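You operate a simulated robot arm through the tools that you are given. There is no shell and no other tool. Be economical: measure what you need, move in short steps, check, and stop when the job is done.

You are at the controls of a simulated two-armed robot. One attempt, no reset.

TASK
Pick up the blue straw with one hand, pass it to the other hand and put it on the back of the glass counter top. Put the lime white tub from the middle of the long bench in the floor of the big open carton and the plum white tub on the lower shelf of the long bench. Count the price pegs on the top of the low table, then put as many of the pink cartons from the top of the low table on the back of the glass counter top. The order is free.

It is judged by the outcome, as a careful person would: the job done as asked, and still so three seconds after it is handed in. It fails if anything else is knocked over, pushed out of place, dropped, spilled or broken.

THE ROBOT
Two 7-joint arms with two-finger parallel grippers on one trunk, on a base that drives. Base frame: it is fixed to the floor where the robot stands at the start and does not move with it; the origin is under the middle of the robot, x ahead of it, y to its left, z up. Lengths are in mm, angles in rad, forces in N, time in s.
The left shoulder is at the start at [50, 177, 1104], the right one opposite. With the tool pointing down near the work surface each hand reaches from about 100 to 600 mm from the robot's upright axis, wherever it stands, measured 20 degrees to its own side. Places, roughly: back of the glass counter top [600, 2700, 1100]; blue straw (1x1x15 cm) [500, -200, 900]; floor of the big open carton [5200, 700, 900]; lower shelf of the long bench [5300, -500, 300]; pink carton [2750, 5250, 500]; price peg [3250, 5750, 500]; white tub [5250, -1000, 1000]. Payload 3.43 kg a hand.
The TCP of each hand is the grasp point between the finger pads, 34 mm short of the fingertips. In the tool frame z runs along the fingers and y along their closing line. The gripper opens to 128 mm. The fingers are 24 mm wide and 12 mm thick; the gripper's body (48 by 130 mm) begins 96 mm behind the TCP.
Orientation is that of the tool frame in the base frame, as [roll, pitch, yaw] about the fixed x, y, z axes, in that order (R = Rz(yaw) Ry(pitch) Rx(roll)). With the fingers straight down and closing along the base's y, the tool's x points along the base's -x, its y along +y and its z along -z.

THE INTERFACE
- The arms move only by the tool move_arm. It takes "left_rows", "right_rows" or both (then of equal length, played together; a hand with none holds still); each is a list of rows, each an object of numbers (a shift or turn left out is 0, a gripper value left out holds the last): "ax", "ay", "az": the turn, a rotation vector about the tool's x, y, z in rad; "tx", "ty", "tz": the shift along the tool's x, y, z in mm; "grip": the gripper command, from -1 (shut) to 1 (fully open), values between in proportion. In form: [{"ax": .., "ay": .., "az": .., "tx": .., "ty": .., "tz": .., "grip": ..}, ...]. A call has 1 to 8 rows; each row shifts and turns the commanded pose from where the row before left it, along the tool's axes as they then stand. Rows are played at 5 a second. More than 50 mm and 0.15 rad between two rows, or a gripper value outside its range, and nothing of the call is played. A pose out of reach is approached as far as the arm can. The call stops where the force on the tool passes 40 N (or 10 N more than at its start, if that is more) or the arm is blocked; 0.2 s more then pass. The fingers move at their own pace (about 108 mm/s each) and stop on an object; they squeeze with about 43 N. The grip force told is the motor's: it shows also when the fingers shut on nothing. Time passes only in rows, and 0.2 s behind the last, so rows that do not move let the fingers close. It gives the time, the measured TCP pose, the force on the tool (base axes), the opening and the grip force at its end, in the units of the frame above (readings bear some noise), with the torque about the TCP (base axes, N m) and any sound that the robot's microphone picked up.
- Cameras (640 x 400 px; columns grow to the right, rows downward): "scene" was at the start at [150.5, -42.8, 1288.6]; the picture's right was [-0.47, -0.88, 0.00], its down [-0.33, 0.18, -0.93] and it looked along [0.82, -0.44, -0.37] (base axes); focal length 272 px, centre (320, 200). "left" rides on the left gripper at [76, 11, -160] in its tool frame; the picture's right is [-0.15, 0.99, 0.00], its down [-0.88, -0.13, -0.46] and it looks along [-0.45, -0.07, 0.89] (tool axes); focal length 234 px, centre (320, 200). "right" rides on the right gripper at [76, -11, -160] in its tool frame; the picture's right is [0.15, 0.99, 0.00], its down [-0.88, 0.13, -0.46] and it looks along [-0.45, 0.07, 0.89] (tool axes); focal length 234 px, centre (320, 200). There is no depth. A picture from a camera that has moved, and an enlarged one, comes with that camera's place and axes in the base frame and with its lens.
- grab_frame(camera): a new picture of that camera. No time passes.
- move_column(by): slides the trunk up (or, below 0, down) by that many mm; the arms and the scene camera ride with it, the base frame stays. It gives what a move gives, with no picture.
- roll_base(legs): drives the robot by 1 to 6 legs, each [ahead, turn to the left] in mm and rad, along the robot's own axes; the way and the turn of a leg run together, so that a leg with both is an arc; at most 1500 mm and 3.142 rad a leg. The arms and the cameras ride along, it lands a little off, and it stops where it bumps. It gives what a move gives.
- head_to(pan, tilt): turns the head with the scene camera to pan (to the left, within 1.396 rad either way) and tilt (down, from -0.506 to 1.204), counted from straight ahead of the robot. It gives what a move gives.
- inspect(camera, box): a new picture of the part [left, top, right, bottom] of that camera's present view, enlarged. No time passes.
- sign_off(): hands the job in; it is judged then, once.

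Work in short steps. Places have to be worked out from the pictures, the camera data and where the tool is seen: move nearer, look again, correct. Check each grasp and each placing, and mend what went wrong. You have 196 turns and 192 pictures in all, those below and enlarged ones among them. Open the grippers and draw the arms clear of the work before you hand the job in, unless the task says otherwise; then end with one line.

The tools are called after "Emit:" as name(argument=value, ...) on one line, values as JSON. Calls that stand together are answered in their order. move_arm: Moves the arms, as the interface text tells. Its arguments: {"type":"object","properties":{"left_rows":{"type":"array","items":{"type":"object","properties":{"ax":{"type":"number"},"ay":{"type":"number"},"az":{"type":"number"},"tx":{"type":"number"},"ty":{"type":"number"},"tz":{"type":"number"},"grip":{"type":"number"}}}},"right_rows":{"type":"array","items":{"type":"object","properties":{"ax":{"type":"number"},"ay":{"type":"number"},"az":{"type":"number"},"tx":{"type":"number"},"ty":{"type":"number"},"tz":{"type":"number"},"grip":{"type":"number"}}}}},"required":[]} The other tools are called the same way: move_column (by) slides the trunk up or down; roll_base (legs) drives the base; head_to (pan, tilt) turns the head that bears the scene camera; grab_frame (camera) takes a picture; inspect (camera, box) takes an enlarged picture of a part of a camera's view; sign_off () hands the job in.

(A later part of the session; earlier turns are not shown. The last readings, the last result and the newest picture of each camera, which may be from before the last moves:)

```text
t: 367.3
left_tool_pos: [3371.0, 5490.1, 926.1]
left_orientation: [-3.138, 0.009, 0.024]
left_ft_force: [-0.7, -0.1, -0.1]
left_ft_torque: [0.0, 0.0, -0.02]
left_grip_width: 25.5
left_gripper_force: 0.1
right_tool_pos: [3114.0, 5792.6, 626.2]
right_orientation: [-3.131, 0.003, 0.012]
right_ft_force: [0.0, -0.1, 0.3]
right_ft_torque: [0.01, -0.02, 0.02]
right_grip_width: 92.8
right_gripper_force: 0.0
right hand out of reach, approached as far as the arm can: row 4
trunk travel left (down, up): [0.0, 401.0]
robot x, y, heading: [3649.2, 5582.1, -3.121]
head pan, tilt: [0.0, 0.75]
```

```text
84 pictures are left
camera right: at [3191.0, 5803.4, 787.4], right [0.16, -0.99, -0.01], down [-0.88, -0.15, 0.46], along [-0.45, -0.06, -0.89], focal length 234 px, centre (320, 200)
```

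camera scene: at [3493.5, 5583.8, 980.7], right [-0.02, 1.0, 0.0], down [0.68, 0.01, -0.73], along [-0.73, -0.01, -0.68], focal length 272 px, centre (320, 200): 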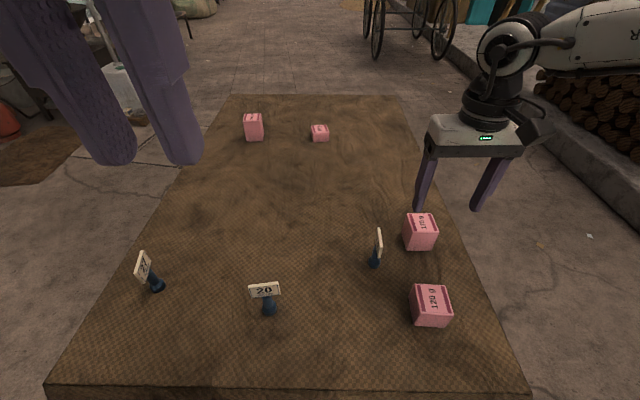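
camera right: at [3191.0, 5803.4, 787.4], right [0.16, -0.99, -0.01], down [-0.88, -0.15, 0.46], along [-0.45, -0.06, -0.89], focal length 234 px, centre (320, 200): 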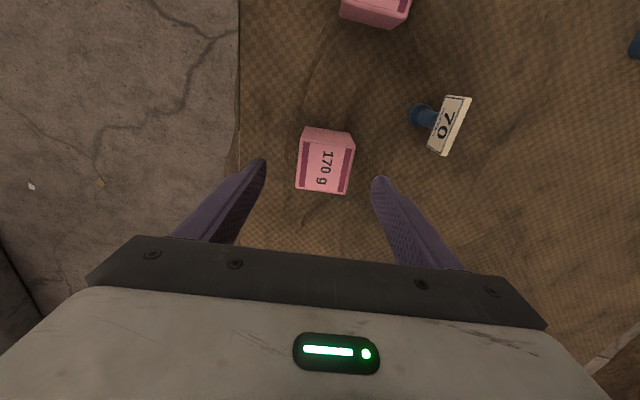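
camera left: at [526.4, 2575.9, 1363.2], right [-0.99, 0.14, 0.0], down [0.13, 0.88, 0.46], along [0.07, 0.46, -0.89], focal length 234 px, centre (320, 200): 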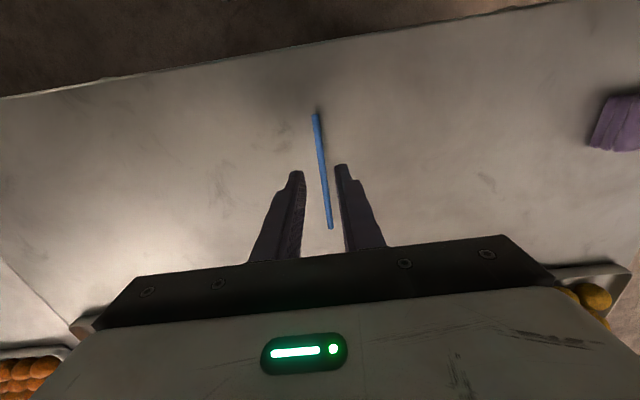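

Well centred. I descend to z≈512.

Emit:
move_arm(right_rows=[{"tz": 38, "ty": 4}, {"tz": 38}, {"tz": 36}, {}])

Emit:
grab_frame(camera="right")

Emit:
inspect(camera="scene", box=[340, 120, 540, 340])

```text
t: 368.3
left_tool_pos: [3372.4, 5491.2, 926.3]
left_orientation: [-3.138, 0.01, 0.023]
left_ft_force: [-0.5, -0.3, 0.2]
left_ft_torque: [-0.02, -0.02, 0.0]
left_grip_width: 25.6
left_gripper_force: 0.1
right_tool_pos: [3142.3, 5812.9, 534.4]
right_orientation: [-3.133, 0.009, 0.014]
right_ft_force: [2.3, -1.9, 16.6]
right_ft_torque: [-0.91, -0.27, 0.12]
right_grip_width: 93.6
right_gripper_force: 1.0
right hand out of reach, approached as far as the arm can: row 1, 2, 3
trunk travel left (down, up): [0.0, 401.0]
robot x, y, heading: [3647.1, 5588.6, -3.125]
head pan, tilt: [0.0, 0.75]
```

```text
83 pictures are left
camera right: at [3221.2, 5825.1, 694.6], right [0.16, -0.99, -0.01], down [-0.87, -0.15, 0.46], along [-0.46, -0.07, -0.89], focal length 234 px, centre (320, 200)
```

right: 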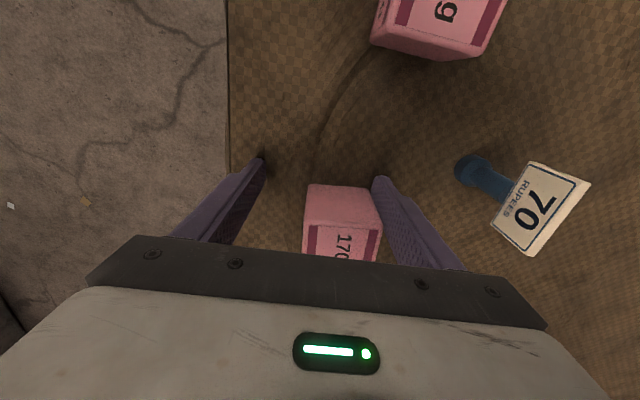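

```text
1.82 times, centred on (440, 230) of scene
camera zoom: at [3494.6, 5583.4, 981.3], right [-0.02, 1.0, 0.0], down [0.68, 0.01, -0.73], along [-0.73, -0.01, -0.68], focal length 495 px, centre (102, 146)
```

zoom: 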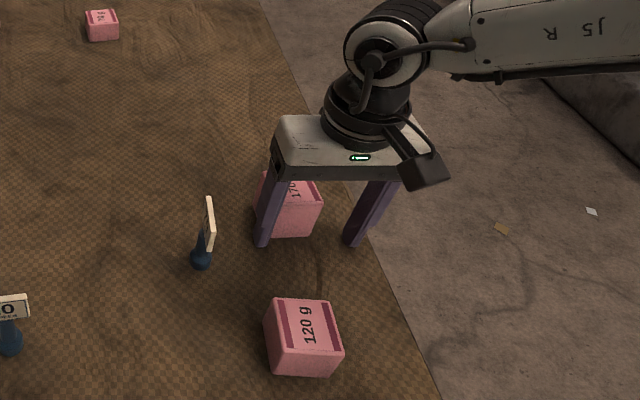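

The arm drifted outward at its limit, and a finger may press the carton. I raise at once and look.

Emit:
move_arm(right_rows=[{"tz": -30}, {"tz": -40}, {"tz": -45}, {}])

Emit:
grab_frame(camera="scene")

```text
t: 369.3
left_tool_pos: [3371.4, 5490.3, 925.6]
left_orientation: [-3.138, 0.009, 0.024]
left_ft_force: [0.1, -0.1, 0.1]
left_ft_torque: [0.03, 0.0, 0.0]
left_grip_width: 25.8
left_gripper_force: 0.0
right_tool_pos: [3141.6, 5813.3, 648.1]
right_orientation: [-3.13, 0.003, 0.013]
right_ft_force: [0.7, 0.2, 0.5]
right_ft_torque: [-0.02, 0.0, 0.01]
right_grip_width: 93.0
right_gripper_force: 0.0
trunk travel left (down, up): [0.0, 401.0]
robot x, y, heading: [3645.7, 5583.8, -3.124]
head pan, tilt: [0.0, 0.75]
```

```text
81 pictures are left
camera scene: at [3493.6, 5583.7, 980.8], right [-0.02, 1.0, 0.0], down [0.68, 0.01, -0.73], along [-0.73, -0.01, -0.68], focal length 272 px, centre (320, 200)
```

scene: 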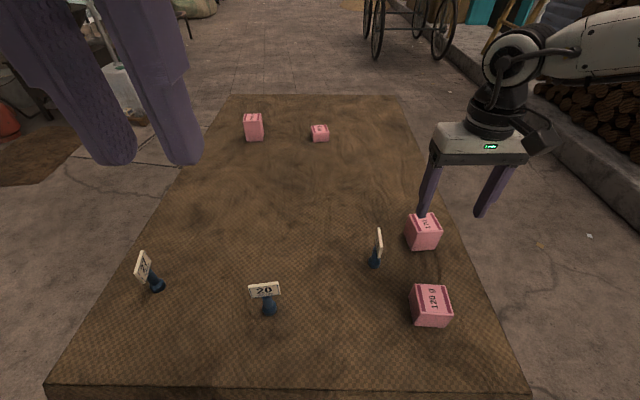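

Carton 1 only shifted by about a centimetre. I reposition the base about 140 mm south so the carton lies further to the right hand's side.

Emit:
roll_base(legs=[[0, -0.4], [-375, 0], [0, 0.385], [325, 0]])

Emit:
grab_frame(camera="right")

Emit:
grab_frame(camera="scene")

```text
t: 375.8
left_tool_pos: [3388.9, 5360.1, 926.9]
left_orientation: [-3.139, 0.009, 0.003]
left_ft_force: [0.3, -0.4, 0.8]
left_ft_torque: [0.03, 0.02, 0.02]
left_grip_width: 25.7
left_gripper_force: 0.1
right_tool_pos: [3168.9, 5689.6, 647.3]
right_orientation: [-3.13, 0.002, -0.012]
right_ft_force: [-0.3, -0.7, 0.0]
right_ft_torque: [-0.01, 0.01, -0.02]
right_grip_width: 92.7
right_gripper_force: 0.0
trunk travel left (down, up): [0.0, 401.0]
robot x, y, heading: [3664.6, 5448.0, 3.135]
head pan, tilt: [0.0, 0.75]
```

```text
80 pictures are left
camera right: at [3245.7, 5697.8, 809.0], right [0.14, -0.99, -0.01], down [-0.88, -0.13, 0.46], along [-0.45, -0.05, -0.89], focal length 234 px, centre (320, 200)
```

right: 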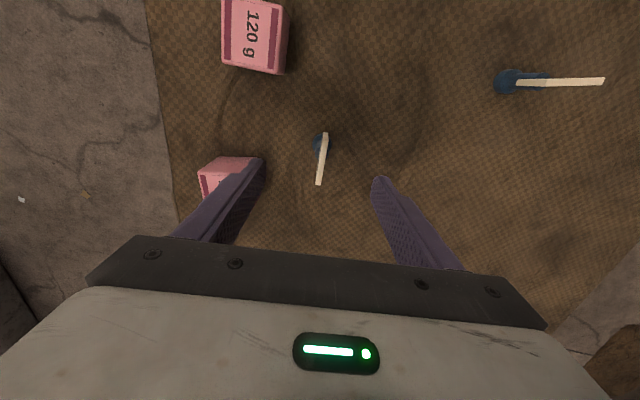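

```text
79 pictures are left
camera scene: at [3513.8, 5451.2, 980.8], right [0.01, 1.0, 0.0], down [0.68, 0.0, -0.73], along [-0.73, 0.0, -0.68], focal length 272 px, centre (320, 200)
```

scene: 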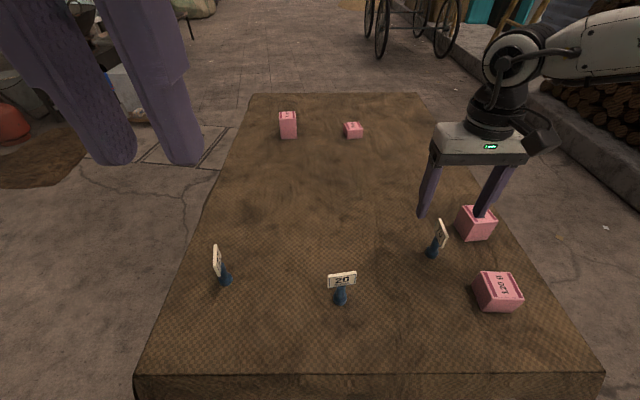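

Carton 1 is at about (3097,5798). I move the hand over it.

Emit:
move_arm(right_rows=[{"tx": -24, "ty": -36}, {"tx": -24, "ty": -36}, {"tx": -24, "ty": -36}, {}])

Emit:
grab_frame(camera="right")

```text
t: 376.8
left_tool_pos: [3389.5, 5360.0, 926.6]
left_orientation: [-3.138, 0.007, 0.002]
left_ft_force: [0.3, -0.1, -0.3]
left_ft_torque: [0.03, -0.01, 0.02]
left_grip_width: 25.7
left_gripper_force: 0.2
right_tool_pos: [3098.1, 5799.0, 650.9]
right_orientation: [-3.13, 0.002, -0.011]
right_ft_force: [-0.3, -0.5, 0.7]
right_ft_torque: [0.01, 0.04, 0.01]
right_grip_width: 92.6
right_gripper_force: 0.1
trunk travel left (down, up): [0.0, 401.0]
robot x, y, heading: [3666.7, 5452.1, 3.139]
head pan, tilt: [0.0, 0.75]
```

```text
78 pictures are left
camera right: at [3174.7, 5806.9, 811.5], right [0.14, -0.99, -0.01], down [-0.88, -0.13, 0.46], along [-0.45, -0.05, -0.89], focal length 234 px, centre (320, 200)
```

right: 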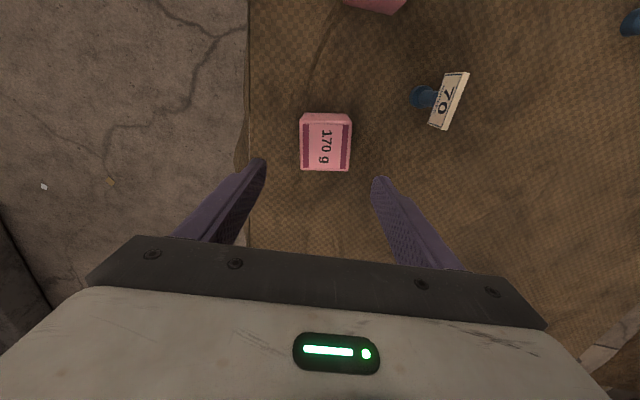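

Centred within about 10 mm. I descend in two stages, watching for drift.

Emit:
move_arm(right_rows=[{"tx": 8, "ty": 4, "tz": 25}, {"tz": 25}, {"tz": 20}, {}])

Emit:
move_arm(right_rows=[{"tz": 25}, {"tz": 23}, {"tz": 20}, {}])

Emit:
grab_frame(camera="right")

```text
t: 377.8
left_tool_pos: [3389.3, 5360.8, 925.9]
left_orientation: [-3.138, 0.008, 0.001]
left_ft_force: [0.5, 1.3, -0.2]
left_ft_torque: [-0.03, -0.02, -0.02]
left_grip_width: 25.4
left_gripper_force: 0.0
right_tool_pos: [3105.9, 5794.6, 580.4]
right_orientation: [-3.128, 0.001, -0.011]
right_ft_force: [-0.9, 0.1, -0.6]
right_ft_torque: [0.03, -0.02, 0.01]
right_grip_width: 92.7
right_gripper_force: 0.0
trunk travel left (down, up): [0.0, 401.0]
robot x, y, heading: [3670.6, 5450.1, 3.128]
head pan, tilt: [0.0, 0.75]
```

```text
t: 378.7
left_tool_pos: [3390.7, 5359.9, 926.8]
left_orientation: [-3.137, 0.011, 0.001]
left_ft_force: [0.6, -0.3, -1.0]
left_ft_torque: [0.01, -0.02, -0.02]
left_grip_width: 25.5
left_gripper_force: 0.1
right_tool_pos: [3116.7, 5797.7, 535.0]
right_orientation: [-3.137, 0.025, -0.01]
right_ft_force: [11.8, 1.8, 23.0]
right_ft_torque: [-1.03, -0.62, 0.6]
right_grip_width: 91.6
right_gripper_force: 0.0
right hand out of reach, approached as far as the arm can: row 2, 3
trunk travel left (down, up): [0.0, 401.0]
robot x, y, heading: [3666.4, 5452.0, 3.133]
head pan, tilt: [0.0, 0.75]
stopped in row 4 (right hand): the force on the tool passed its limit at 43 N (the readings are from after the stop); the commanded pose is now the measured one
```

```text
77 pictures are left
camera right: at [3197.6, 5806.3, 693.2], right [0.14, -0.99, -0.01], down [-0.87, -0.12, 0.48], along [-0.47, -0.06, -0.88], focal length 234 px, centre (320, 200)
```

right: 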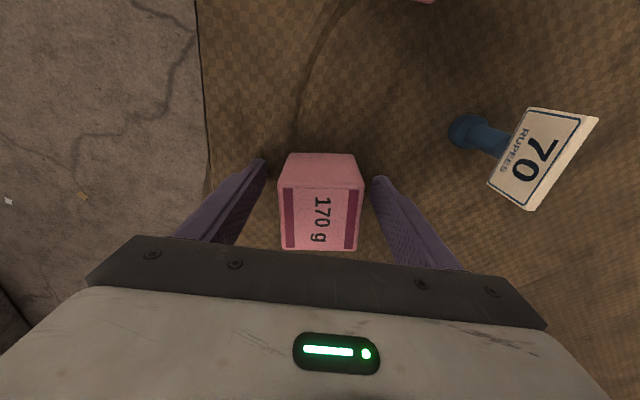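

The fingertips reached the table (so the table top is z≈500). The carton sits squarely between the fingers. I raise 4 mm and close.

Emit:
move_arm(right_rows=[{"tz": -4, "tx": -5}, {"grip": -0.2}, {"grip": -1}, {}, {}])

Emit:
move_arm(right_rows=[{"tz": -30}, {"tz": -40}, {"tz": -40}, {}])

Emit:
grab_frame(camera="right")

```text
t: 379.9
left_tool_pos: [3389.1, 5360.0, 927.7]
left_orientation: [-3.138, 0.009, 0.001]
left_ft_force: [-1.0, -0.2, 0.4]
left_ft_torque: [0.02, -0.01, -0.01]
left_grip_width: 25.6
left_gripper_force: 0.0
right_tool_pos: [3111.4, 5795.3, 533.5]
right_orientation: [-3.134, 0.023, -0.014]
right_ft_force: [-1.4, -0.6, 2.4]
right_ft_torque: [-0.14, 0.17, -0.04]
right_grip_width: 54.8
right_gripper_force: 43.4
trunk travel left (down, up): [0.0, 401.0]
robot x, y, heading: [3668.6, 5448.3, 3.134]
head pan, tilt: [0.0, 0.75]
```

```text
t: 380.9
left_tool_pos: [3388.5, 5361.3, 926.4]
left_orientation: [-3.138, 0.009, 0.002]
left_ft_force: [-0.6, 0.7, -0.3]
left_ft_torque: [0.03, -0.02, 0.02]
left_grip_width: 25.4
left_gripper_force: 0.1
right_tool_pos: [3112.2, 5795.8, 645.6]
right_orientation: [-3.136, 0.021, -0.013]
right_ft_force: [0.6, 0.6, -1.8]
right_ft_torque: [0.0, -0.02, 0.02]
right_grip_width: 54.6
right_gripper_force: 42.3
trunk travel left (down, up): [0.0, 401.0]
robot x, y, heading: [3671.2, 5450.9, 3.137]
head pan, tilt: [0.0, 0.75]
```

```text
76 pictures are left
camera right: at [3192.9, 5805.6, 804.3], right [0.13, -0.99, -0.01], down [-0.87, -0.12, 0.48], along [-0.47, -0.06, -0.88], focal length 234 px, centre (320, 200)
```

right: 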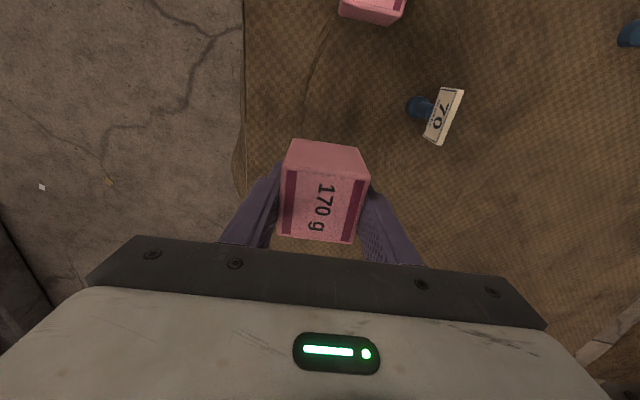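

Carton 1 is held (55 mm wide). Next is carton 2 ("120 g") with the left hand: I back off, move north and come back in so that it lies on my left side.

Emit:
move_column(by=60)

Emit:
roll_base(legs=[[-360, 0], [0, -1.57], [640, 0], [0, 1.575], [200, 0]])

Emit:
move_arm(left_rows=[{"ty": 40, "tx": -25, "grip": 0.45}, {"ty": 40, "tx": -25}, {"ty": 40, "tx": -25}, {"ty": 40, "tx": -25}, {"ty": 40, "tx": -25}, {"ty": 40, "tx": -25}, {"tz": 40}, {"tz": 40}])

Emit:
head_to(pan=0.3, tilt=0.7)

Emit:
grab_frame(camera="scene")

Emit:
grab_frame(camera="left")

```text
t: 381.9
left_tool_pos: [3388.6, 5361.2, 987.1]
left_orientation: [-3.138, 0.011, 0.001]
left_ft_force: [0.6, 0.4, -0.5]
left_ft_torque: [0.02, 0.03, -0.01]
left_grip_width: 25.6
left_gripper_force: 0.1
right_tool_pos: [3111.3, 5796.1, 705.3]
right_orientation: [-3.135, 0.025, -0.012]
right_ft_force: [0.4, 0.2, -1.4]
right_ft_torque: [-0.04, 0.01, 0.01]
right_grip_width: 54.7
right_gripper_force: 42.9
trunk travel left (down, up): [-60.0, 341.0]
robot x, y, heading: [3667.5, 5446.5, 3.134]
head pan, tilt: [0.0, 0.75]
```

```text
t: 396.3
left_tool_pos: [3540.4, 5998.0, 985.7]
left_orientation: [-3.138, 0.01, 0.04]
left_ft_force: [-0.7, -0.5, 0.1]
left_ft_torque: [0.0, 0.02, 0.02]
left_grip_width: 25.8
left_gripper_force: 0.1
right_tool_pos: [3245.3, 6421.2, 704.6]
right_orientation: [-3.136, 0.023, 0.028]
right_ft_force: [-0.3, 0.0, -1.8]
right_ft_torque: [0.03, -0.04, 0.05]
right_grip_width: 54.8
right_gripper_force: 43.3
trunk travel left (down, up): [-60.0, 341.0]
robot x, y, heading: [3815.3, 6094.4, -3.11]
head pan, tilt: [0.0, 0.75]
```

```text
t: 398.1
left_tool_pos: [3400.1, 5750.2, 906.9]
left_orientation: [-3.138, 0.011, 0.039]
left_ft_force: [-0.5, 0.8, -0.7]
left_ft_torque: [-0.05, 0.01, -0.01]
left_grip_width: 92.9
left_gripper_force: 0.1
right_tool_pos: [3245.7, 6422.3, 704.2]
right_orientation: [-3.135, 0.025, 0.028]
right_ft_force: [0.4, 0.2, -0.8]
right_ft_torque: [0.01, 0.01, 0.0]
right_grip_width: 54.5
right_gripper_force: 42.9
trunk travel left (down, up): [-60.0, 341.0]
robot x, y, heading: [3813.7, 6095.7, -3.108]
head pan, tilt: [0.0, 0.75]
```

```text
t: 398.9
left_tool_pos: [3399.8, 5751.0, 906.9]
left_orientation: [-3.138, 0.009, 0.041]
left_ft_force: [-0.3, 0.5, 0.2]
left_ft_torque: [-0.02, -0.02, 0.03]
left_grip_width: 92.8
left_gripper_force: 0.1
right_tool_pos: [3246.2, 6421.3, 704.9]
right_orientation: [-3.137, 0.024, 0.028]
right_ft_force: [-0.2, 0.9, -1.8]
right_ft_torque: [0.01, 0.02, 0.01]
right_grip_width: 54.7
right_gripper_force: 43.2
trunk travel left (down, up): [-60.0, 341.0]
robot x, y, heading: [3815.2, 6097.2, -3.11]
head pan, tilt: [0.3, 0.7]
```

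```text
75 pictures are left
camera scene: at [3663.7, 6068.0, 1045.0], right [-0.33, 0.95, 0.0], down [0.61, 0.21, -0.76], along [-0.72, -0.25, -0.64], focal length 272 px, centre (320, 200)
```

scene: 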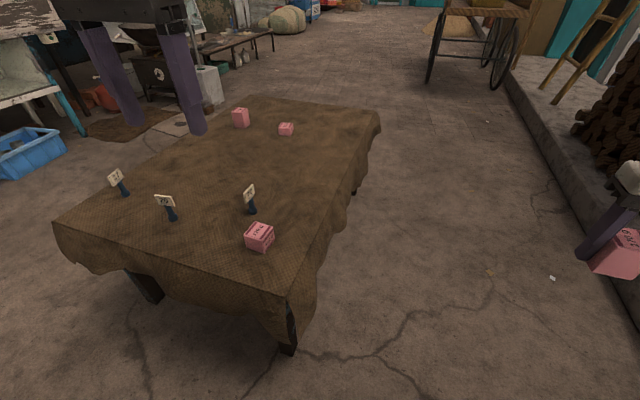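

```text
74 pictures are left
camera left: at [3476.5, 5744.6, 1066.8], right [-0.11, -0.99, 0.0], down [-0.88, 0.09, 0.46], along [-0.46, 0.05, -0.89], focal length 234 px, centre (320, 200)
```

left: 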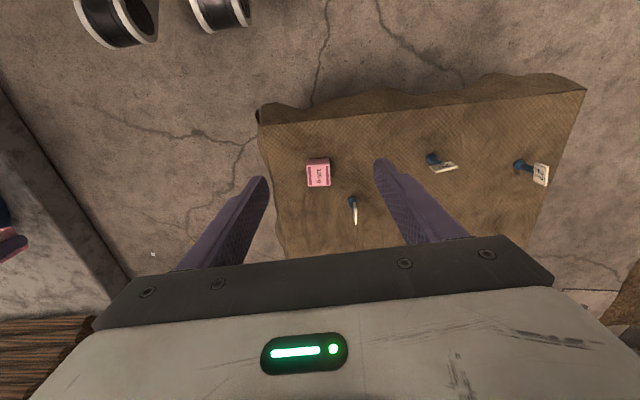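

Carton 2 is at about (3274,5771). I bring the right hand inward and higher, drive forward 110 mm, lower the trunk, and descend the left hand over it.

Emit:
move_arm(right_rows=[{"tz": -30, "ty": 30}, {"tz": -30, "ty": 30}, {"tz": -30, "ty": 30}, {"tz": -30, "ty": 30}, {"tz": -20, "ty": 30}], left_rows=[{"ty": -10}, {"ty": -10}, {}, {}, {}])

Emit:
roll_base(legs=[[110, 0]])

Emit:
move_column(by=-60)

Emit:
move_arm(left_rows=[{"tz": 40}, {"tz": 40}, {"tz": 40}, {"tz": 40}, {"tz": 40}, {}])

Emit:
grab_frame(camera="left")

```text
t: 400.1
left_tool_pos: [3398.2, 5771.6, 909.3]
left_orientation: [-3.138, 0.008, 0.04]
left_ft_force: [0.5, -1.1, -0.2]
left_ft_torque: [0.0, -0.03, 0.02]
left_grip_width: 92.6
left_gripper_force: 0.0
right_tool_pos: [3277.6, 6294.3, 835.8]
right_orientation: [-3.135, 0.024, 0.026]
right_ft_force: [0.2, -0.4, -1.6]
right_ft_torque: [-0.03, 0.02, 0.0]
right_grip_width: 54.3
right_gripper_force: 43.3
right hand out of reach, approached as far as the arm can: row 4, 5
trunk travel left (down, up): [-60.0, 341.0]
robot x, y, heading: [3814.8, 6100.4, -3.108]
head pan, tilt: [0.3, 0.7]
```

```text
t: 401.3
left_tool_pos: [3290.7, 5768.3, 907.3]
left_orientation: [-3.137, 0.008, 0.04]
left_ft_force: [0.1, 0.6, -0.2]
left_ft_torque: [0.0, 0.0, -0.03]
left_grip_width: 92.7
left_gripper_force: 0.1
right_tool_pos: [3168.4, 6291.3, 836.4]
right_orientation: [-3.137, 0.026, 0.027]
right_ft_force: [0.8, -0.8, -2.4]
right_ft_torque: [0.03, 0.03, 0.02]
right_grip_width: 54.7
right_gripper_force: 43.3
trunk travel left (down, up): [-60.0, 341.0]
robot x, y, heading: [3708.0, 6091.1, -3.11]
head pan, tilt: [0.3, 0.7]
```

```text
t: 402.3
left_tool_pos: [3290.5, 5769.1, 848.9]
left_orientation: [-3.139, 0.011, 0.04]
left_ft_force: [0.8, -0.4, -0.1]
left_ft_torque: [0.02, 0.03, -0.03]
left_grip_width: 92.6
left_gripper_force: 0.0
right_tool_pos: [3169.3, 6290.2, 775.6]
right_orientation: [-3.135, 0.026, 0.028]
right_ft_force: [0.2, 0.1, -1.4]
right_ft_torque: [-0.01, 0.03, 0.0]
right_grip_width: 54.6
right_gripper_force: 43.2
trunk travel left (down, up): [0.0, 401.0]
robot x, y, heading: [3711.8, 6093.7, -3.111]
head pan, tilt: [0.3, 0.7]
```

```text
t: 403.7
left_tool_pos: [3288.3, 5767.4, 647.3]
left_orientation: [-3.137, 0.01, 0.042]
left_ft_force: [-0.4, -0.1, 0.7]
left_ft_torque: [0.01, 0.02, 0.0]
left_grip_width: 92.6
left_gripper_force: 0.0
right_tool_pos: [3168.7, 6291.1, 775.3]
right_orientation: [-3.135, 0.027, 0.029]
right_ft_force: [-0.1, -0.4, -1.7]
right_ft_torque: [-0.04, 0.0, 0.01]
right_grip_width: 54.6
right_gripper_force: 43.1
trunk travel left (down, up): [0.0, 401.0]
robot x, y, heading: [3705.3, 6094.2, -3.112]
head pan, tilt: [0.3, 0.7]
```

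```text
73 pictures are left
camera left: at [3366.2, 5761.4, 807.8], right [-0.11, -0.99, 0.0], down [-0.88, 0.09, 0.47], along [-0.46, 0.05, -0.89], focal length 234 px, centre (320, 200)
```

left: 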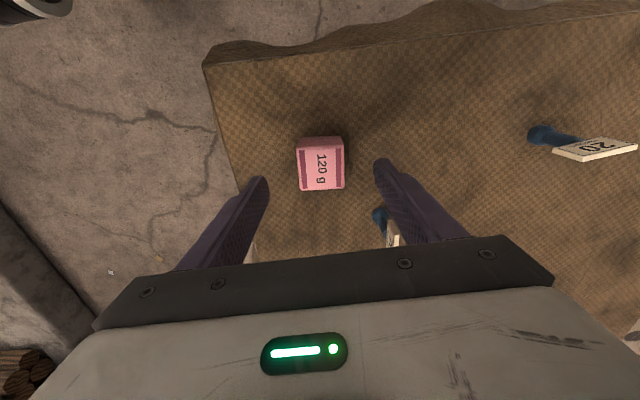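

Well aligned. I shift 10 mm forward and descend to z≈538.

Emit:
move_arm(left_rows=[{"tx": -10, "ty": -3}, {"tz": 36}, {"tz": 36}, {"tz": 30}, {"tz": 6}, {}])

Emit:
grab_frame(camera="left")

```text
t: 405.1
left_tool_pos: [3276.2, 5772.0, 539.7]
left_orientation: [-3.138, 0.008, 0.04]
left_ft_force: [-0.3, -0.1, 1.0]
left_ft_torque: [-0.01, -0.01, 0.0]
left_grip_width: 92.7
left_gripper_force: 0.0
right_tool_pos: [3169.7, 6291.1, 775.6]
right_orientation: [-3.135, 0.027, 0.029]
right_ft_force: [0.7, 0.4, -2.8]
right_ft_torque: [0.01, 0.01, -0.02]
right_grip_width: 54.8
right_gripper_force: 42.5
trunk travel left (down, up): [0.0, 401.0]
robot x, y, heading: [3708.0, 6091.4, -3.111]
head pan, tilt: [0.3, 0.7]
```

```text
72 pictures are left
camera left: at [3354.2, 5765.7, 699.2], right [-0.11, -0.99, 0.0], down [-0.88, 0.09, 0.46], along [-0.46, 0.05, -0.89], focal length 234 px, centre (320, 200)
```

left: 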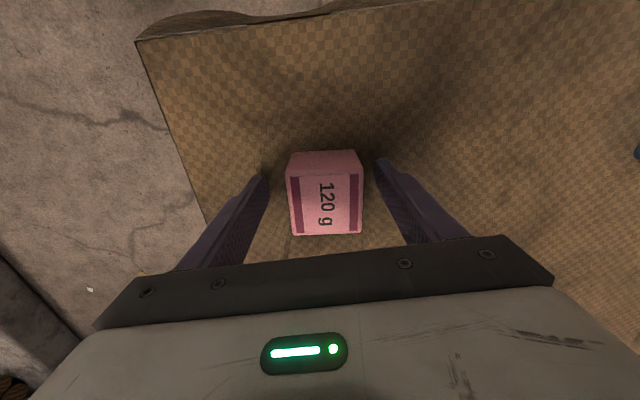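

Centred. I close and lift straight up.

Emit:
move_arm(left_rows=[{"grip": -0.2}, {"grip": -1}, {}, {}, {"tz": -30}, {"tz": -40}, {"tz": -40}, {"tz": -40}])

Emit:
grab_frame(camera="left")

```text
t: 406.9
left_tool_pos: [3279.9, 5771.5, 689.9]
left_orientation: [-3.138, 0.009, 0.04]
left_ft_force: [-0.2, 0.1, -0.7]
left_ft_torque: [0.01, -0.04, -0.03]
left_grip_width: 54.3
left_gripper_force: 43.2
right_tool_pos: [3169.1, 6291.7, 776.3]
right_orientation: [-3.137, 0.026, 0.026]
right_ft_force: [-0.7, -0.7, -1.5]
right_ft_torque: [0.02, 0.04, 0.0]
right_grip_width: 54.5
right_gripper_force: 43.0
trunk travel left (down, up): [0.0, 401.0]
robot x, y, heading: [3709.4, 6096.3, -3.11]
head pan, tilt: [0.3, 0.7]
```

```text
71 pictures are left
camera left: at [3356.8, 5764.5, 849.7], right [-0.11, -0.99, 0.0], down [-0.88, 0.09, 0.46], along [-0.46, 0.05, -0.89], focal length 234 px, centre (320, 200)
```

left: 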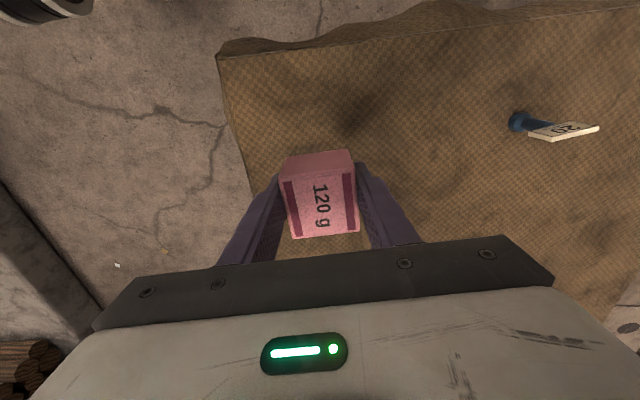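

Both cartons are held. I back off, raise the trunk and tuck both hands in for the trip to the counter.

Emit:
roll_base(legs=[[-350, 0]])

Emit:
move_column(by=330)

Emit:
move_arm(left_rows=[{"tz": -30, "ty": -30}, {"tz": -30, "ty": -30}, {"tz": -30, "ty": -30}, {"tz": -30, "ty": -30}, {"tz": -30, "ty": -30}, {}], right_rows=[{"tz": -20, "tx": 20}, {"tz": -20, "tx": 20}, {"tz": -20, "tx": 20}, {"tz": -10, "tx": 20}, {}, {}])

Emit:
roll_base(legs=[[0, 2.157], [1500, 0], [212, 0], [0, -0.604]])

```text
t: 409.2
left_tool_pos: [3638.0, 5782.7, 689.6]
left_orientation: [-3.138, 0.008, 0.043]
left_ft_force: [-0.3, 1.0, -1.2]
left_ft_torque: [-0.02, 0.0, -0.03]
left_grip_width: 54.2
left_gripper_force: 43.4
right_tool_pos: [3526.5, 6302.8, 776.0]
right_orientation: [-3.136, 0.025, 0.028]
right_ft_force: [0.4, -1.3, -2.5]
right_ft_torque: [0.01, 0.0, 0.0]
right_grip_width: 54.6
right_gripper_force: 42.6
trunk travel left (down, up): [0.0, 401.0]
robot x, y, heading: [4066.7, 6108.3, -3.105]
head pan, tilt: [0.3, 0.7]
```

```text
t: 412.4
left_tool_pos: [3637.7, 5781.6, 1018.8]
left_orientation: [-3.139, 0.008, 0.041]
left_ft_force: [0.3, -0.5, -0.8]
left_ft_torque: [-0.01, -0.04, -0.01]
left_grip_width: 54.2
left_gripper_force: 43.5
right_tool_pos: [3526.7, 6300.7, 1105.9]
right_orientation: [-3.137, 0.025, 0.029]
right_ft_force: [-0.6, 0.4, -2.0]
right_ft_torque: [-0.01, -0.03, 0.0]
right_grip_width: 54.8
right_gripper_force: 42.8
trunk travel left (down, up): [-330.0, 71.0]
robot x, y, heading: [4065.3, 6107.0, -3.107]
head pan, tilt: [0.3, 0.7]
```

```text
t: 413.8
left_tool_pos: [3633.5, 5931.0, 1170.2]
left_orientation: [-3.137, 0.01, 0.042]
left_ft_force: [0.2, -0.1, -0.6]
left_ft_torque: [-0.01, -0.01, -0.01]
left_grip_width: 54.6
left_gripper_force: 43.3
right_tool_pos: [3608.2, 6304.2, 1174.9]
right_orientation: [-3.136, 0.026, 0.029]
right_ft_force: [-0.9, 0.3, -1.6]
right_ft_torque: [0.0, 0.01, -0.03]
right_grip_width: 54.6
right_gripper_force: 42.6
trunk travel left (down, up): [-330.0, 71.0]
robot x, y, heading: [4063.8, 6105.8, -3.108]
head pan, tilt: [0.3, 0.7]
```

```text
t: 429.3
left_tool_pos: [5260.4, 4300.1, 1169.8]
left_orientation: [-3.138, 0.007, 1.617]
left_ft_force: [-0.1, 0.7, -1.2]
left_ft_torque: [0.01, -0.02, -0.01]
left_grip_width: 54.4
left_gripper_force: 43.1
right_tool_pos: [4887.1, 4273.2, 1173.7]
right_orientation: [-3.137, 0.025, 1.603]
right_ft_force: [0.7, 0.5, -1.6]
right_ft_torque: [-0.02, -0.02, 0.0]
right_grip_width: 54.7
right_gripper_force: 42.5
trunk travel left (down, up): [-330.0, 71.0]
robot x, y, heading: [5084.8, 4733.1, -1.536]
head pan, tilt: [0.3, 0.7]
```

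On course. I go south through the gap, slightly correcting west.

Emit:
roll_base(legs=[[0, -0.065], [1100, 0], [1050, 0], [0, -1.05], [600, 0]])

Emit:
head_to(pan=0.0, tilt=0.3)

Emit:
grab_frame(camera="scene")

```text
t: 446.0
left_tool_pos: [4174.0, 1947.0, 1170.2]
left_orientation: [-3.138, 0.008, 0.515]
left_ft_force: [-0.3, -0.4, -1.6]
left_ft_torque: [0.0, -0.01, -0.02]
left_grip_width: 54.5
left_gripper_force: 42.8
right_tool_pos: [3979.9, 2269.3, 1174.0]
right_orientation: [-3.138, 0.026, 0.5]
right_ft_force: [0.5, 0.0, -1.8]
right_ft_torque: [0.03, -0.02, 0.0]
right_grip_width: 55.0
right_gripper_force: 43.0
trunk travel left (down, up): [-330.0, 71.0]
robot x, y, heading: [4478.6, 2298.0, -2.64]
head pan, tilt: [0.3, 0.7]
```

```text
t: 446.8
left_tool_pos: [4175.3, 1947.5, 1169.4]
left_orientation: [-3.138, 0.009, 0.516]
left_ft_force: [-0.4, -0.2, -1.6]
left_ft_torque: [0.0, 0.0, -0.01]
left_grip_width: 54.4
left_gripper_force: 42.7
right_tool_pos: [3982.0, 2269.2, 1174.4]
right_orientation: [-3.137, 0.025, 0.499]
right_ft_force: [0.4, 0.3, -2.3]
right_ft_torque: [0.02, 0.03, 0.02]
right_grip_width: 54.8
right_gripper_force: 43.1
trunk travel left (down, up): [-330.0, 71.0]
robot x, y, heading: [4481.0, 2301.8, -2.642]
head pan, tilt: [0.0, 0.3]
```

```text
70 pictures are left
camera scene: at [4334.1, 2220.6, 1351.0], right [-0.49, 0.87, 0.0], down [0.26, 0.14, -0.95], along [-0.83, -0.46, -0.3], focal length 272 px, centre (320, 200)
```

scene: 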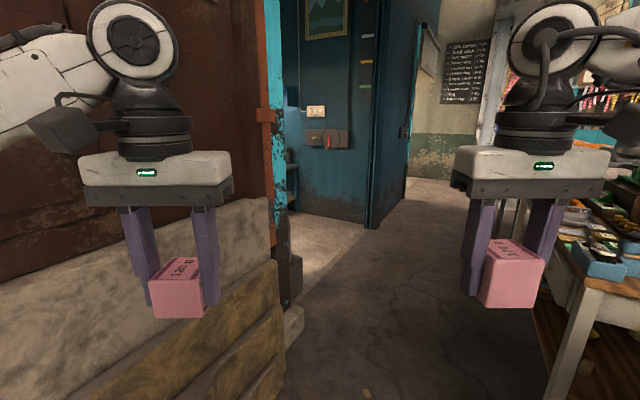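

Clear ahead: planks lean on the left wall and the stall is on the right. I follow the same line as before back west.

Emit:
roll_base(legs=[[375, 0], [0, -0.344], [860, 0], [0, -0.06], [1370, 0]])

Emit:
grab_frame(camera="scene")

```text
t: 461.4
left_tool_pos: [1495.2, 1690.4, 1170.5]
left_orientation: [-3.138, 0.008, 0.082]
left_ft_force: [0.4, 0.6, -0.4]
left_ft_torque: [-0.03, -0.04, 0.01]
left_grip_width: 54.1
left_gripper_force: 43.3
right_tool_pos: [1454.7, 2062.9, 1173.9]
right_orientation: [-3.136, 0.024, 0.068]
right_ft_force: [0.6, 0.5, -1.5]
right_ft_torque: [0.01, 0.01, -0.01]
right_grip_width: 54.8
right_gripper_force: 43.2
trunk travel left (down, up): [-330.0, 71.0]
robot x, y, heading: [1917.8, 1881.8, -3.064]
head pan, tilt: [0.0, 0.3]
```

```text
69 pictures are left
camera scene: at [1754.8, 1870.2, 1351.0], right [-0.07, 1.0, 0.0], down [0.3, 0.02, -0.96], along [-0.95, -0.07, -0.3], focal length 272 px, centre (320, 200)
```

scene: 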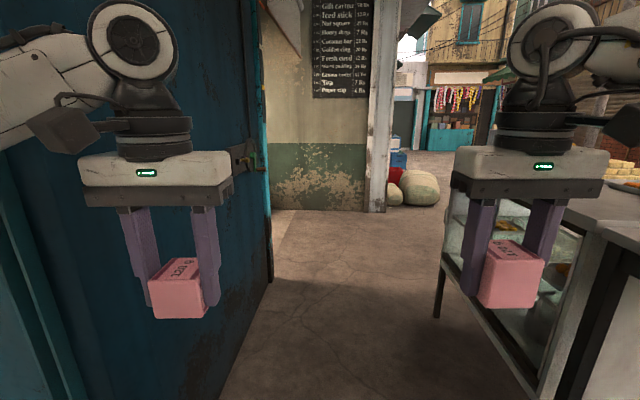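

I drive to about (820,1985) and turn to face the counter.

Emit:
roll_base(legs=[[0, -0.171], [1103, 0], [0, -1.477]])

Emit:
head_to(pan=0.0, tilt=0.5)

Emit:
grab_frame(camera="scene")

```text
t: 471.4
left_tool_pos: [646.3, 2409.9, 1170.7]
left_orientation: [-3.139, 0.012, -1.54]
left_ft_force: [-0.1, 0.7, -0.7]
left_ft_torque: [-0.02, 0.01, -0.02]
left_grip_width: 54.3
left_gripper_force: 42.9
right_tool_pos: [1020.8, 2433.8, 1174.5]
right_orientation: [-3.137, 0.026, -1.552]
right_ft_force: [-0.4, 0.4, -1.6]
right_ft_torque: [0.02, 0.01, -0.01]
right_grip_width: 54.5
right_gripper_force: 43.3
trunk travel left (down, up): [-330.0, 71.0]
robot x, y, heading: [818.3, 1976.4, 1.592]
head pan, tilt: [0.0, 0.3]
```

```text
t: 472.1
left_tool_pos: [645.6, 2411.5, 1169.1]
left_orientation: [-3.138, 0.009, -1.536]
left_ft_force: [0.0, 1.0, -1.2]
left_ft_torque: [0.01, 0.01, 0.04]
left_grip_width: 54.1
left_gripper_force: 42.7
right_tool_pos: [1021.2, 2433.2, 1174.0]
right_orientation: [-3.135, 0.025, -1.553]
right_ft_force: [-1.1, -0.2, -1.7]
right_ft_torque: [-0.03, -0.01, -0.01]
right_grip_width: 54.7
right_gripper_force: 42.8
trunk travel left (down, up): [-330.0, 71.0]
robot x, y, heading: [814.7, 1975.2, 1.59]
head pan, tilt: [0.0, 0.499]
```

```text
68 pictures are left
camera scene: at [811.7, 2140.8, 1332.7], right [1.0, 0.02, 0.0], down [0.01, -0.48, -0.88], along [-0.02, 0.88, -0.48], focal length 272 px, centre (320, 200)
```

scene: 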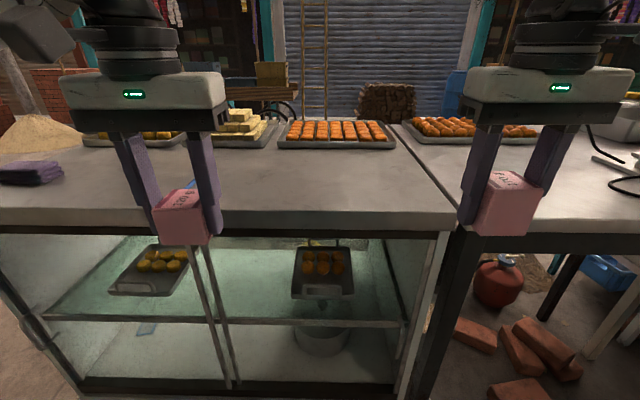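

The counter's right end is at x≈1037, so I bring the right hand 75 mm inward, then drive forward 150 mm.

Emit:
move_arm(right_rows=[{"ty": 25}, {"ty": 25}, {"ty": 25}, {}])

Emit:
roll_base(legs=[[150, 0]])

Emit:
move_arm(left_rows=[{"tx": -30}, {"tx": -30}, {"tx": -30}, {}], right_rows=[{"tx": -25}, {"tx": -25}, {"tx": -25}, {}])

Emit:
grab_frame(camera="scene")

Emit:
grab_frame(camera="left")

```text
t: 473.1
left_tool_pos: [646.0, 2412.0, 1169.3]
left_orientation: [-3.139, 0.01, -1.538]
left_ft_force: [-0.5, 0.3, -1.1]
left_ft_torque: [-0.02, -0.01, -0.02]
left_grip_width: 54.4
left_gripper_force: 43.1
right_tool_pos: [971.9, 2425.6, 1176.7]
right_orientation: [-3.136, 0.024, -1.554]
right_ft_force: [0.0, -0.8, -2.3]
right_ft_torque: [0.05, 0.04, 0.0]
right_grip_width: 54.7
right_gripper_force: 42.6
right hand out of reach, approached as far as the arm can: row 2, 3
trunk travel left (down, up): [-330.0, 71.0]
robot x, y, heading: [815.8, 1980.5, 1.596]
head pan, tilt: [0.0, 0.499]
```

```text
t: 474.5
left_tool_pos: [643.2, 2561.8, 1170.3]
left_orientation: [-3.136, 0.007, -1.537]
left_ft_force: [0.3, 0.3, -1.1]
left_ft_torque: [-0.07, -0.02, 0.03]
left_grip_width: 54.4
left_gripper_force: 43.3
right_tool_pos: [968.0, 2577.0, 1177.8]
right_orientation: [-3.137, 0.025, -1.551]
right_ft_force: [0.3, 0.5, -2.4]
right_ft_torque: [-0.07, 0.01, 0.02]
right_grip_width: 54.3
right_gripper_force: 42.8
trunk travel left (down, up): [-330.0, 71.0]
robot x, y, heading: [814.3, 2130.9, 1.596]
head pan, tilt: [0.0, 0.499]
```

```text
t: 475.5
left_tool_pos: [640.1, 2652.0, 1170.4]
left_orientation: [-3.137, 0.01, -1.538]
left_ft_force: [-0.4, -0.2, -1.5]
left_ft_torque: [-0.02, -0.01, -0.03]
left_grip_width: 54.2
left_gripper_force: 43.1
right_tool_pos: [993.8, 2612.1, 1173.9]
right_orientation: [-3.136, 0.025, -1.551]
right_ft_force: [0.5, -0.1, -1.9]
right_ft_torque: [0.02, 0.01, 0.03]
right_grip_width: 54.4
right_gripper_force: 43.1
right hand out of reach, approached as far as the arm can: row 1, 2, 3
trunk travel left (down, up): [-330.0, 71.0]
robot x, y, heading: [814.3, 2126.8, 1.6]
head pan, tilt: [0.0, 0.499]
```

```text
67 pictures are left
camera scene: at [807.5, 2290.9, 1332.7], right [1.0, 0.03, 0.0], down [0.01, -0.48, -0.88], along [-0.02, 0.88, -0.48], focal length 272 px, centre (320, 200)
```

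scene: 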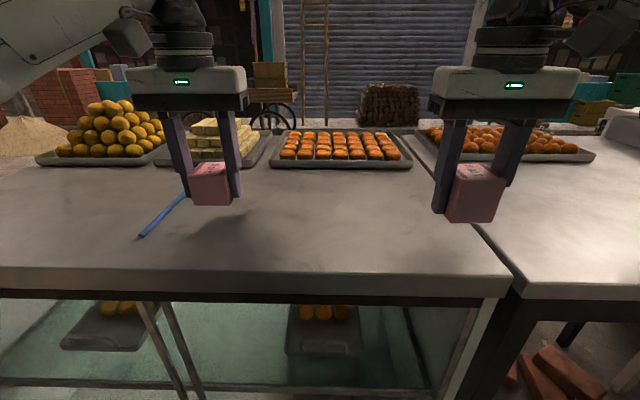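

```text
66 pictures are left
camera left: at [630.8, 2576.8, 1330.7], right [-0.99, 0.11, 0.0], down [0.1, 0.88, 0.47], along [0.05, 0.46, -0.89], focal length 234 px, centre (320, 200)
```

left: 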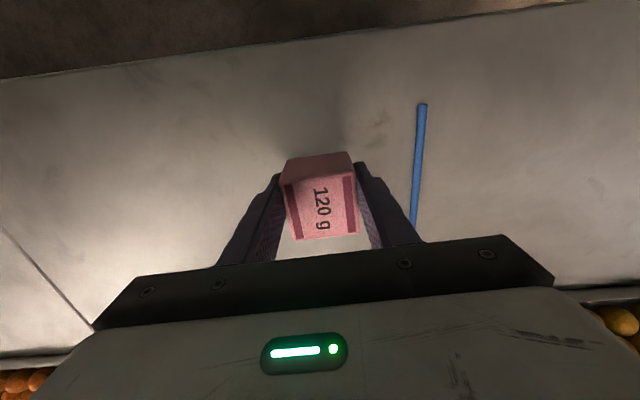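

The left carton is over a free spot, about 70 mm from the straw. I lower it until contact and release.

Emit:
move_arm(left_rows=[{"tz": 18}, {"tz": 18}, {"tz": 2.5}, {"tz": 2.5}, {"tz": 2}, {"tz": 2}, {}])

```text
t: 477.1
left_tool_pos: [641.3, 2649.5, 1130.1]
left_orientation: [-3.137, 0.019, -1.538]
left_ft_force: [-2.2, 6.5, 32.5]
left_ft_torque: [-0.34, 0.4, -0.03]
left_grip_width: 54.6
left_gripper_force: 43.4
right_tool_pos: [994.6, 2610.5, 1174.9]
right_orientation: [-3.137, 0.027, -1.552]
right_ft_force: [-0.3, 0.0, -1.7]
right_ft_torque: [0.03, 0.0, 0.01]
right_grip_width: 54.6
right_gripper_force: 43.3
trunk travel left (down, up): [-330.0, 71.0]
robot x, y, heading: [812.9, 2130.8, 1.592]
head pan, tilt: [0.0, 0.499]
```

Contact. I ease off, open and rise.

Emit:
move_arm(left_rows=[{"tz": -2}, {"grip": 0.0}, {"grip": 0.2}, {}, {"tz": -30}, {"tz": -40}, {"tz": -30}, {"tx": 45}])

Emit:
roll_base(legs=[[0, 0.15]])

Emit:
grab_frame(camera="scene")

Emit:
grab_frame(camera="right")

```text
t: 478.9
left_tool_pos: [639.8, 2607.6, 1226.9]
left_orientation: [-3.136, 0.011, -1.537]
left_ft_force: [0.0, -0.7, -0.6]
left_ft_torque: [0.02, -0.02, 0.01]
left_grip_width: 76.4
left_gripper_force: 0.0
right_tool_pos: [991.7, 2610.3, 1174.6]
right_orientation: [-3.137, 0.026, -1.55]
right_ft_force: [0.7, -0.8, -1.5]
right_ft_torque: [0.03, -0.01, 0.01]
right_grip_width: 54.6
right_gripper_force: 42.9
trunk travel left (down, up): [-330.0, 71.0]
robot x, y, heading: [810.6, 2126.9, 1.594]
head pan, tilt: [0.0, 0.499]
```

```text
t: 479.9
left_tool_pos: [571.5, 2576.2, 1226.1]
left_orientation: [-3.136, 0.011, -1.388]
left_ft_force: [-0.1, -0.8, 0.3]
left_ft_torque: [0.0, -0.02, -0.01]
left_grip_width: 76.7
left_gripper_force: 0.1
right_tool_pos: [918.5, 2632.4, 1172.7]
right_orientation: [-3.135, 0.027, -1.402]
right_ft_force: [0.0, 0.1, -0.9]
right_ft_torque: [0.0, 0.0, 0.04]
right_grip_width: 54.6
right_gripper_force: 42.9
trunk travel left (down, up): [-330.0, 71.0]
robot x, y, heading: [813.8, 2127.8, 1.753]
head pan, tilt: [0.0, 0.499]
```

```text
65 pictures are left
camera scene: at [783.2, 2288.6, 1332.7], right [0.98, 0.17, 0.0], down [0.08, -0.47, -0.88], along [-0.15, 0.86, -0.48], focal length 272 px, centre (320, 200)
```

scene: 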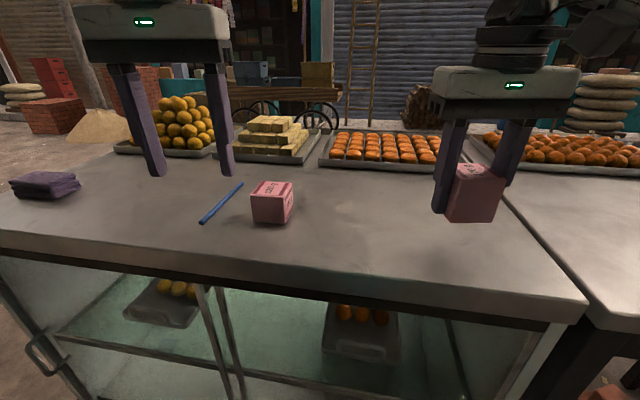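

```text
64 pictures are left
camera right: at [943.7, 2556.3, 1332.3], right [-0.95, -0.31, -0.01], down [-0.28, 0.83, 0.48], along [-0.14, 0.46, -0.88], focal length 234 px, centre (320, 200)
```

right: 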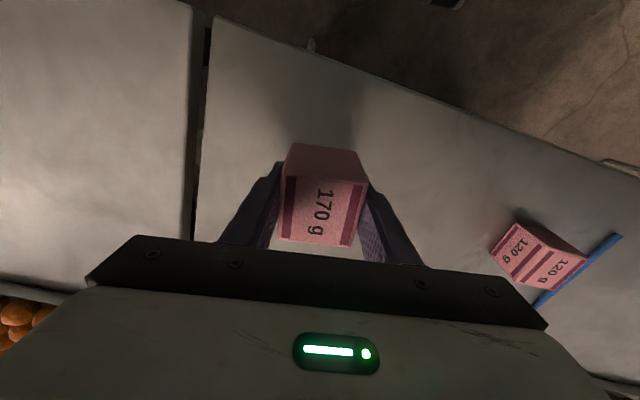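

The 120 g carton stands well. I lower the right carton at (918,2632).

Emit:
move_arm(right_rows=[{"tz": 20}, {"tz": 20}, {"tz": 3}, {"tz": 2.5}, {"tz": 2}, {"tz": 2}, {}])

```text
t: 481.5
left_tool_pos: [571.4, 2575.7, 1226.3]
left_orientation: [-3.139, 0.011, -1.387]
left_ft_force: [-1.1, -0.4, -0.6]
left_ft_torque: [0.02, 0.02, -0.03]
left_grip_width: 76.7
left_gripper_force: 0.1
right_tool_pos: [920.3, 2634.7, 1124.5]
right_orientation: [-3.137, 0.029, -1.403]
right_ft_force: [-0.9, 1.3, 6.6]
right_ft_torque: [0.03, 0.23, -0.03]
right_grip_width: 54.7
right_gripper_force: 43.0
trunk travel left (down, up): [-330.0, 71.0]
robot x, y, heading: [812.3, 2136.2, 1.745]
head pan, tilt: [0.0, 0.499]
```

Contact just made (7 N). I release and rise, then check.

Emit:
move_arm(right_rows=[{"tz": 1}, {"grip": 0.0}, {"grip": 0.2}, {}, {"tz": -30}, {"tz": -40}, {"tz": -30}, {"tx": 40}])

Emit:
grab_frame(camera="scene")

```text
t: 483.3
left_tool_pos: [572.1, 2574.7, 1225.9]
left_orientation: [-3.138, 0.009, -1.387]
left_ft_force: [0.2, 0.6, -0.7]
left_ft_torque: [0.01, 0.01, 0.03]
left_grip_width: 76.9
left_gripper_force: 0.0
right_tool_pos: [943.0, 2582.6, 1214.7]
right_orientation: [-3.136, 0.025, -1.401]
right_ft_force: [-0.5, -0.6, 0.7]
right_ft_torque: [-0.02, -0.01, 0.0]
right_grip_width: 76.7
right_gripper_force: 0.0
right hand out of reach, approached as far as the arm can: row 6, 7
trunk travel left (down, up): [-330.0, 71.0]
robot x, y, heading: [811.1, 2127.5, 1.744]
head pan, tilt: [0.0, 0.499]
```

```text
63 pictures are left
camera scene: at [784.3, 2287.3, 1333.0], right [0.98, 0.17, 0.0], down [0.08, -0.47, -0.88], along [-0.15, 0.87, -0.48], focal length 272 px, centre (320, 200)
```

scene: 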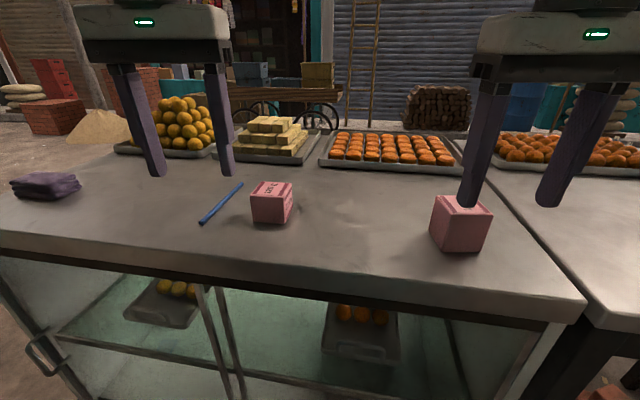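

Both cartons stand at the back of the counter. One more is needed for three. I pull back and drive the return route.

Emit:
roll_base(legs=[[-170, 0], [0, -1.845], [1100, 0]])

```text
t: 494.5
left_tool_pos: [2436.6, 1904.4, 1226.0]
left_orientation: [-3.138, 0.011, 3.007]
left_ft_force: [-0.3, 0.1, -0.5]
left_ft_torque: [0.01, -0.02, 0.0]
left_grip_width: 76.8
left_gripper_force: 0.0
right_tool_pos: [2326.3, 1548.8, 1214.0]
right_orientation: [-3.138, 0.027, 2.995]
right_ft_force: [0.5, -0.5, -0.2]
right_ft_torque: [0.05, 0.01, 0.0]
right_grip_width: 76.8
right_gripper_force: 0.1
trunk travel left (down, up): [-330.0, 71.0]
robot x, y, heading: [1934.9, 1810.5, -0.144]
head pan, tilt: [0.0, 0.499]
```

Emit:
roll_base(legs=[[0, 0.271], [1378, 0], [0, -0.052], [605, 0], [0, 0.34], [1263, 0]])

```text
t: 512.7
left_tool_pos: [5405.3, 2901.4, 1225.9]
left_orientation: [-3.138, 0.011, -2.698]
left_ft_force: [-0.3, 0.4, -0.1]
left_ft_torque: [0.0, 0.01, 0.0]
left_grip_width: 76.7
left_gripper_force: 0.0
right_tool_pos: [5507.9, 2544.3, 1213.4]
right_orientation: [-3.137, 0.027, -2.713]
right_ft_force: [0.2, 0.4, 0.4]
right_ft_torque: [-0.03, 0.01, 0.06]
right_grip_width: 76.5
right_gripper_force: 0.0
trunk travel left (down, up): [-330.0, 71.0]
robot x, y, heading: [5032.2, 2551.4, 0.434]
head pan, tilt: [0.0, 0.499]
```

I continue north through the gap and then west along the south side of the low table.

Emit:
roll_base(legs=[[0, 1.123], [1030, 0], [1030, 0], [0, 1.48], [1450, 0]])

Emit:
head_to(pan=-0.3, tilt=0.4)

Emit:
grab_frame(camera="scene")

```text
t: 536.3
left_tool_pos: [3073.1, 4613.3, 1225.6]
left_orientation: [-3.138, 0.012, -0.053]
left_ft_force: [0.7, 0.0, 0.7]
left_ft_torque: [0.04, -0.02, -0.02]
left_grip_width: 77.0
left_gripper_force: 0.0
right_tool_pos: [3153.6, 4977.6, 1215.0]
right_orientation: [-3.138, 0.026, -0.067]
right_ft_force: [0.3, 0.3, -0.4]
right_ft_torque: [0.04, -0.03, 0.02]
right_grip_width: 76.8
right_gripper_force: 0.2
trunk travel left (down, up): [-330.0, 71.0]
robot x, y, heading: [3569.8, 4746.9, 3.081]
head pan, tilt: [0.0, 0.499]
```

```text
t: 537.1
left_tool_pos: [3072.6, 4615.2, 1225.4]
left_orientation: [-3.138, 0.011, -0.05]
left_ft_force: [0.6, 0.2, 0.4]
left_ft_torque: [-0.01, 0.03, 0.02]
left_grip_width: 76.5
left_gripper_force: 0.1
right_tool_pos: [3152.5, 4977.1, 1214.5]
right_orientation: [-3.138, 0.026, -0.067]
right_ft_force: [-0.6, 0.0, -0.3]
right_ft_torque: [0.0, 0.01, 0.03]
right_grip_width: 76.6
right_gripper_force: 0.1
trunk travel left (down, up): [-330.0, 71.0]
robot x, y, heading: [3563.3, 4743.5, 3.077]
head pan, tilt: [-0.3, 0.4]
```

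```text
62 pictures are left
camera scene: at [3406.7, 4783.1, 1341.8], right [0.35, 0.94, 0.0], down [0.36, -0.14, -0.92], along [-0.86, 0.33, -0.39], focal length 272 px, centre (320, 200)
```

scene: 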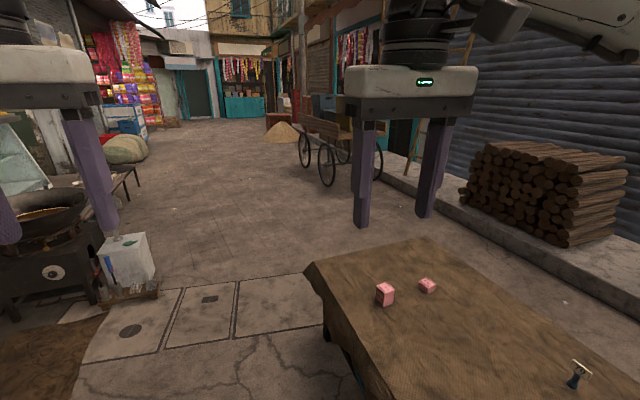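

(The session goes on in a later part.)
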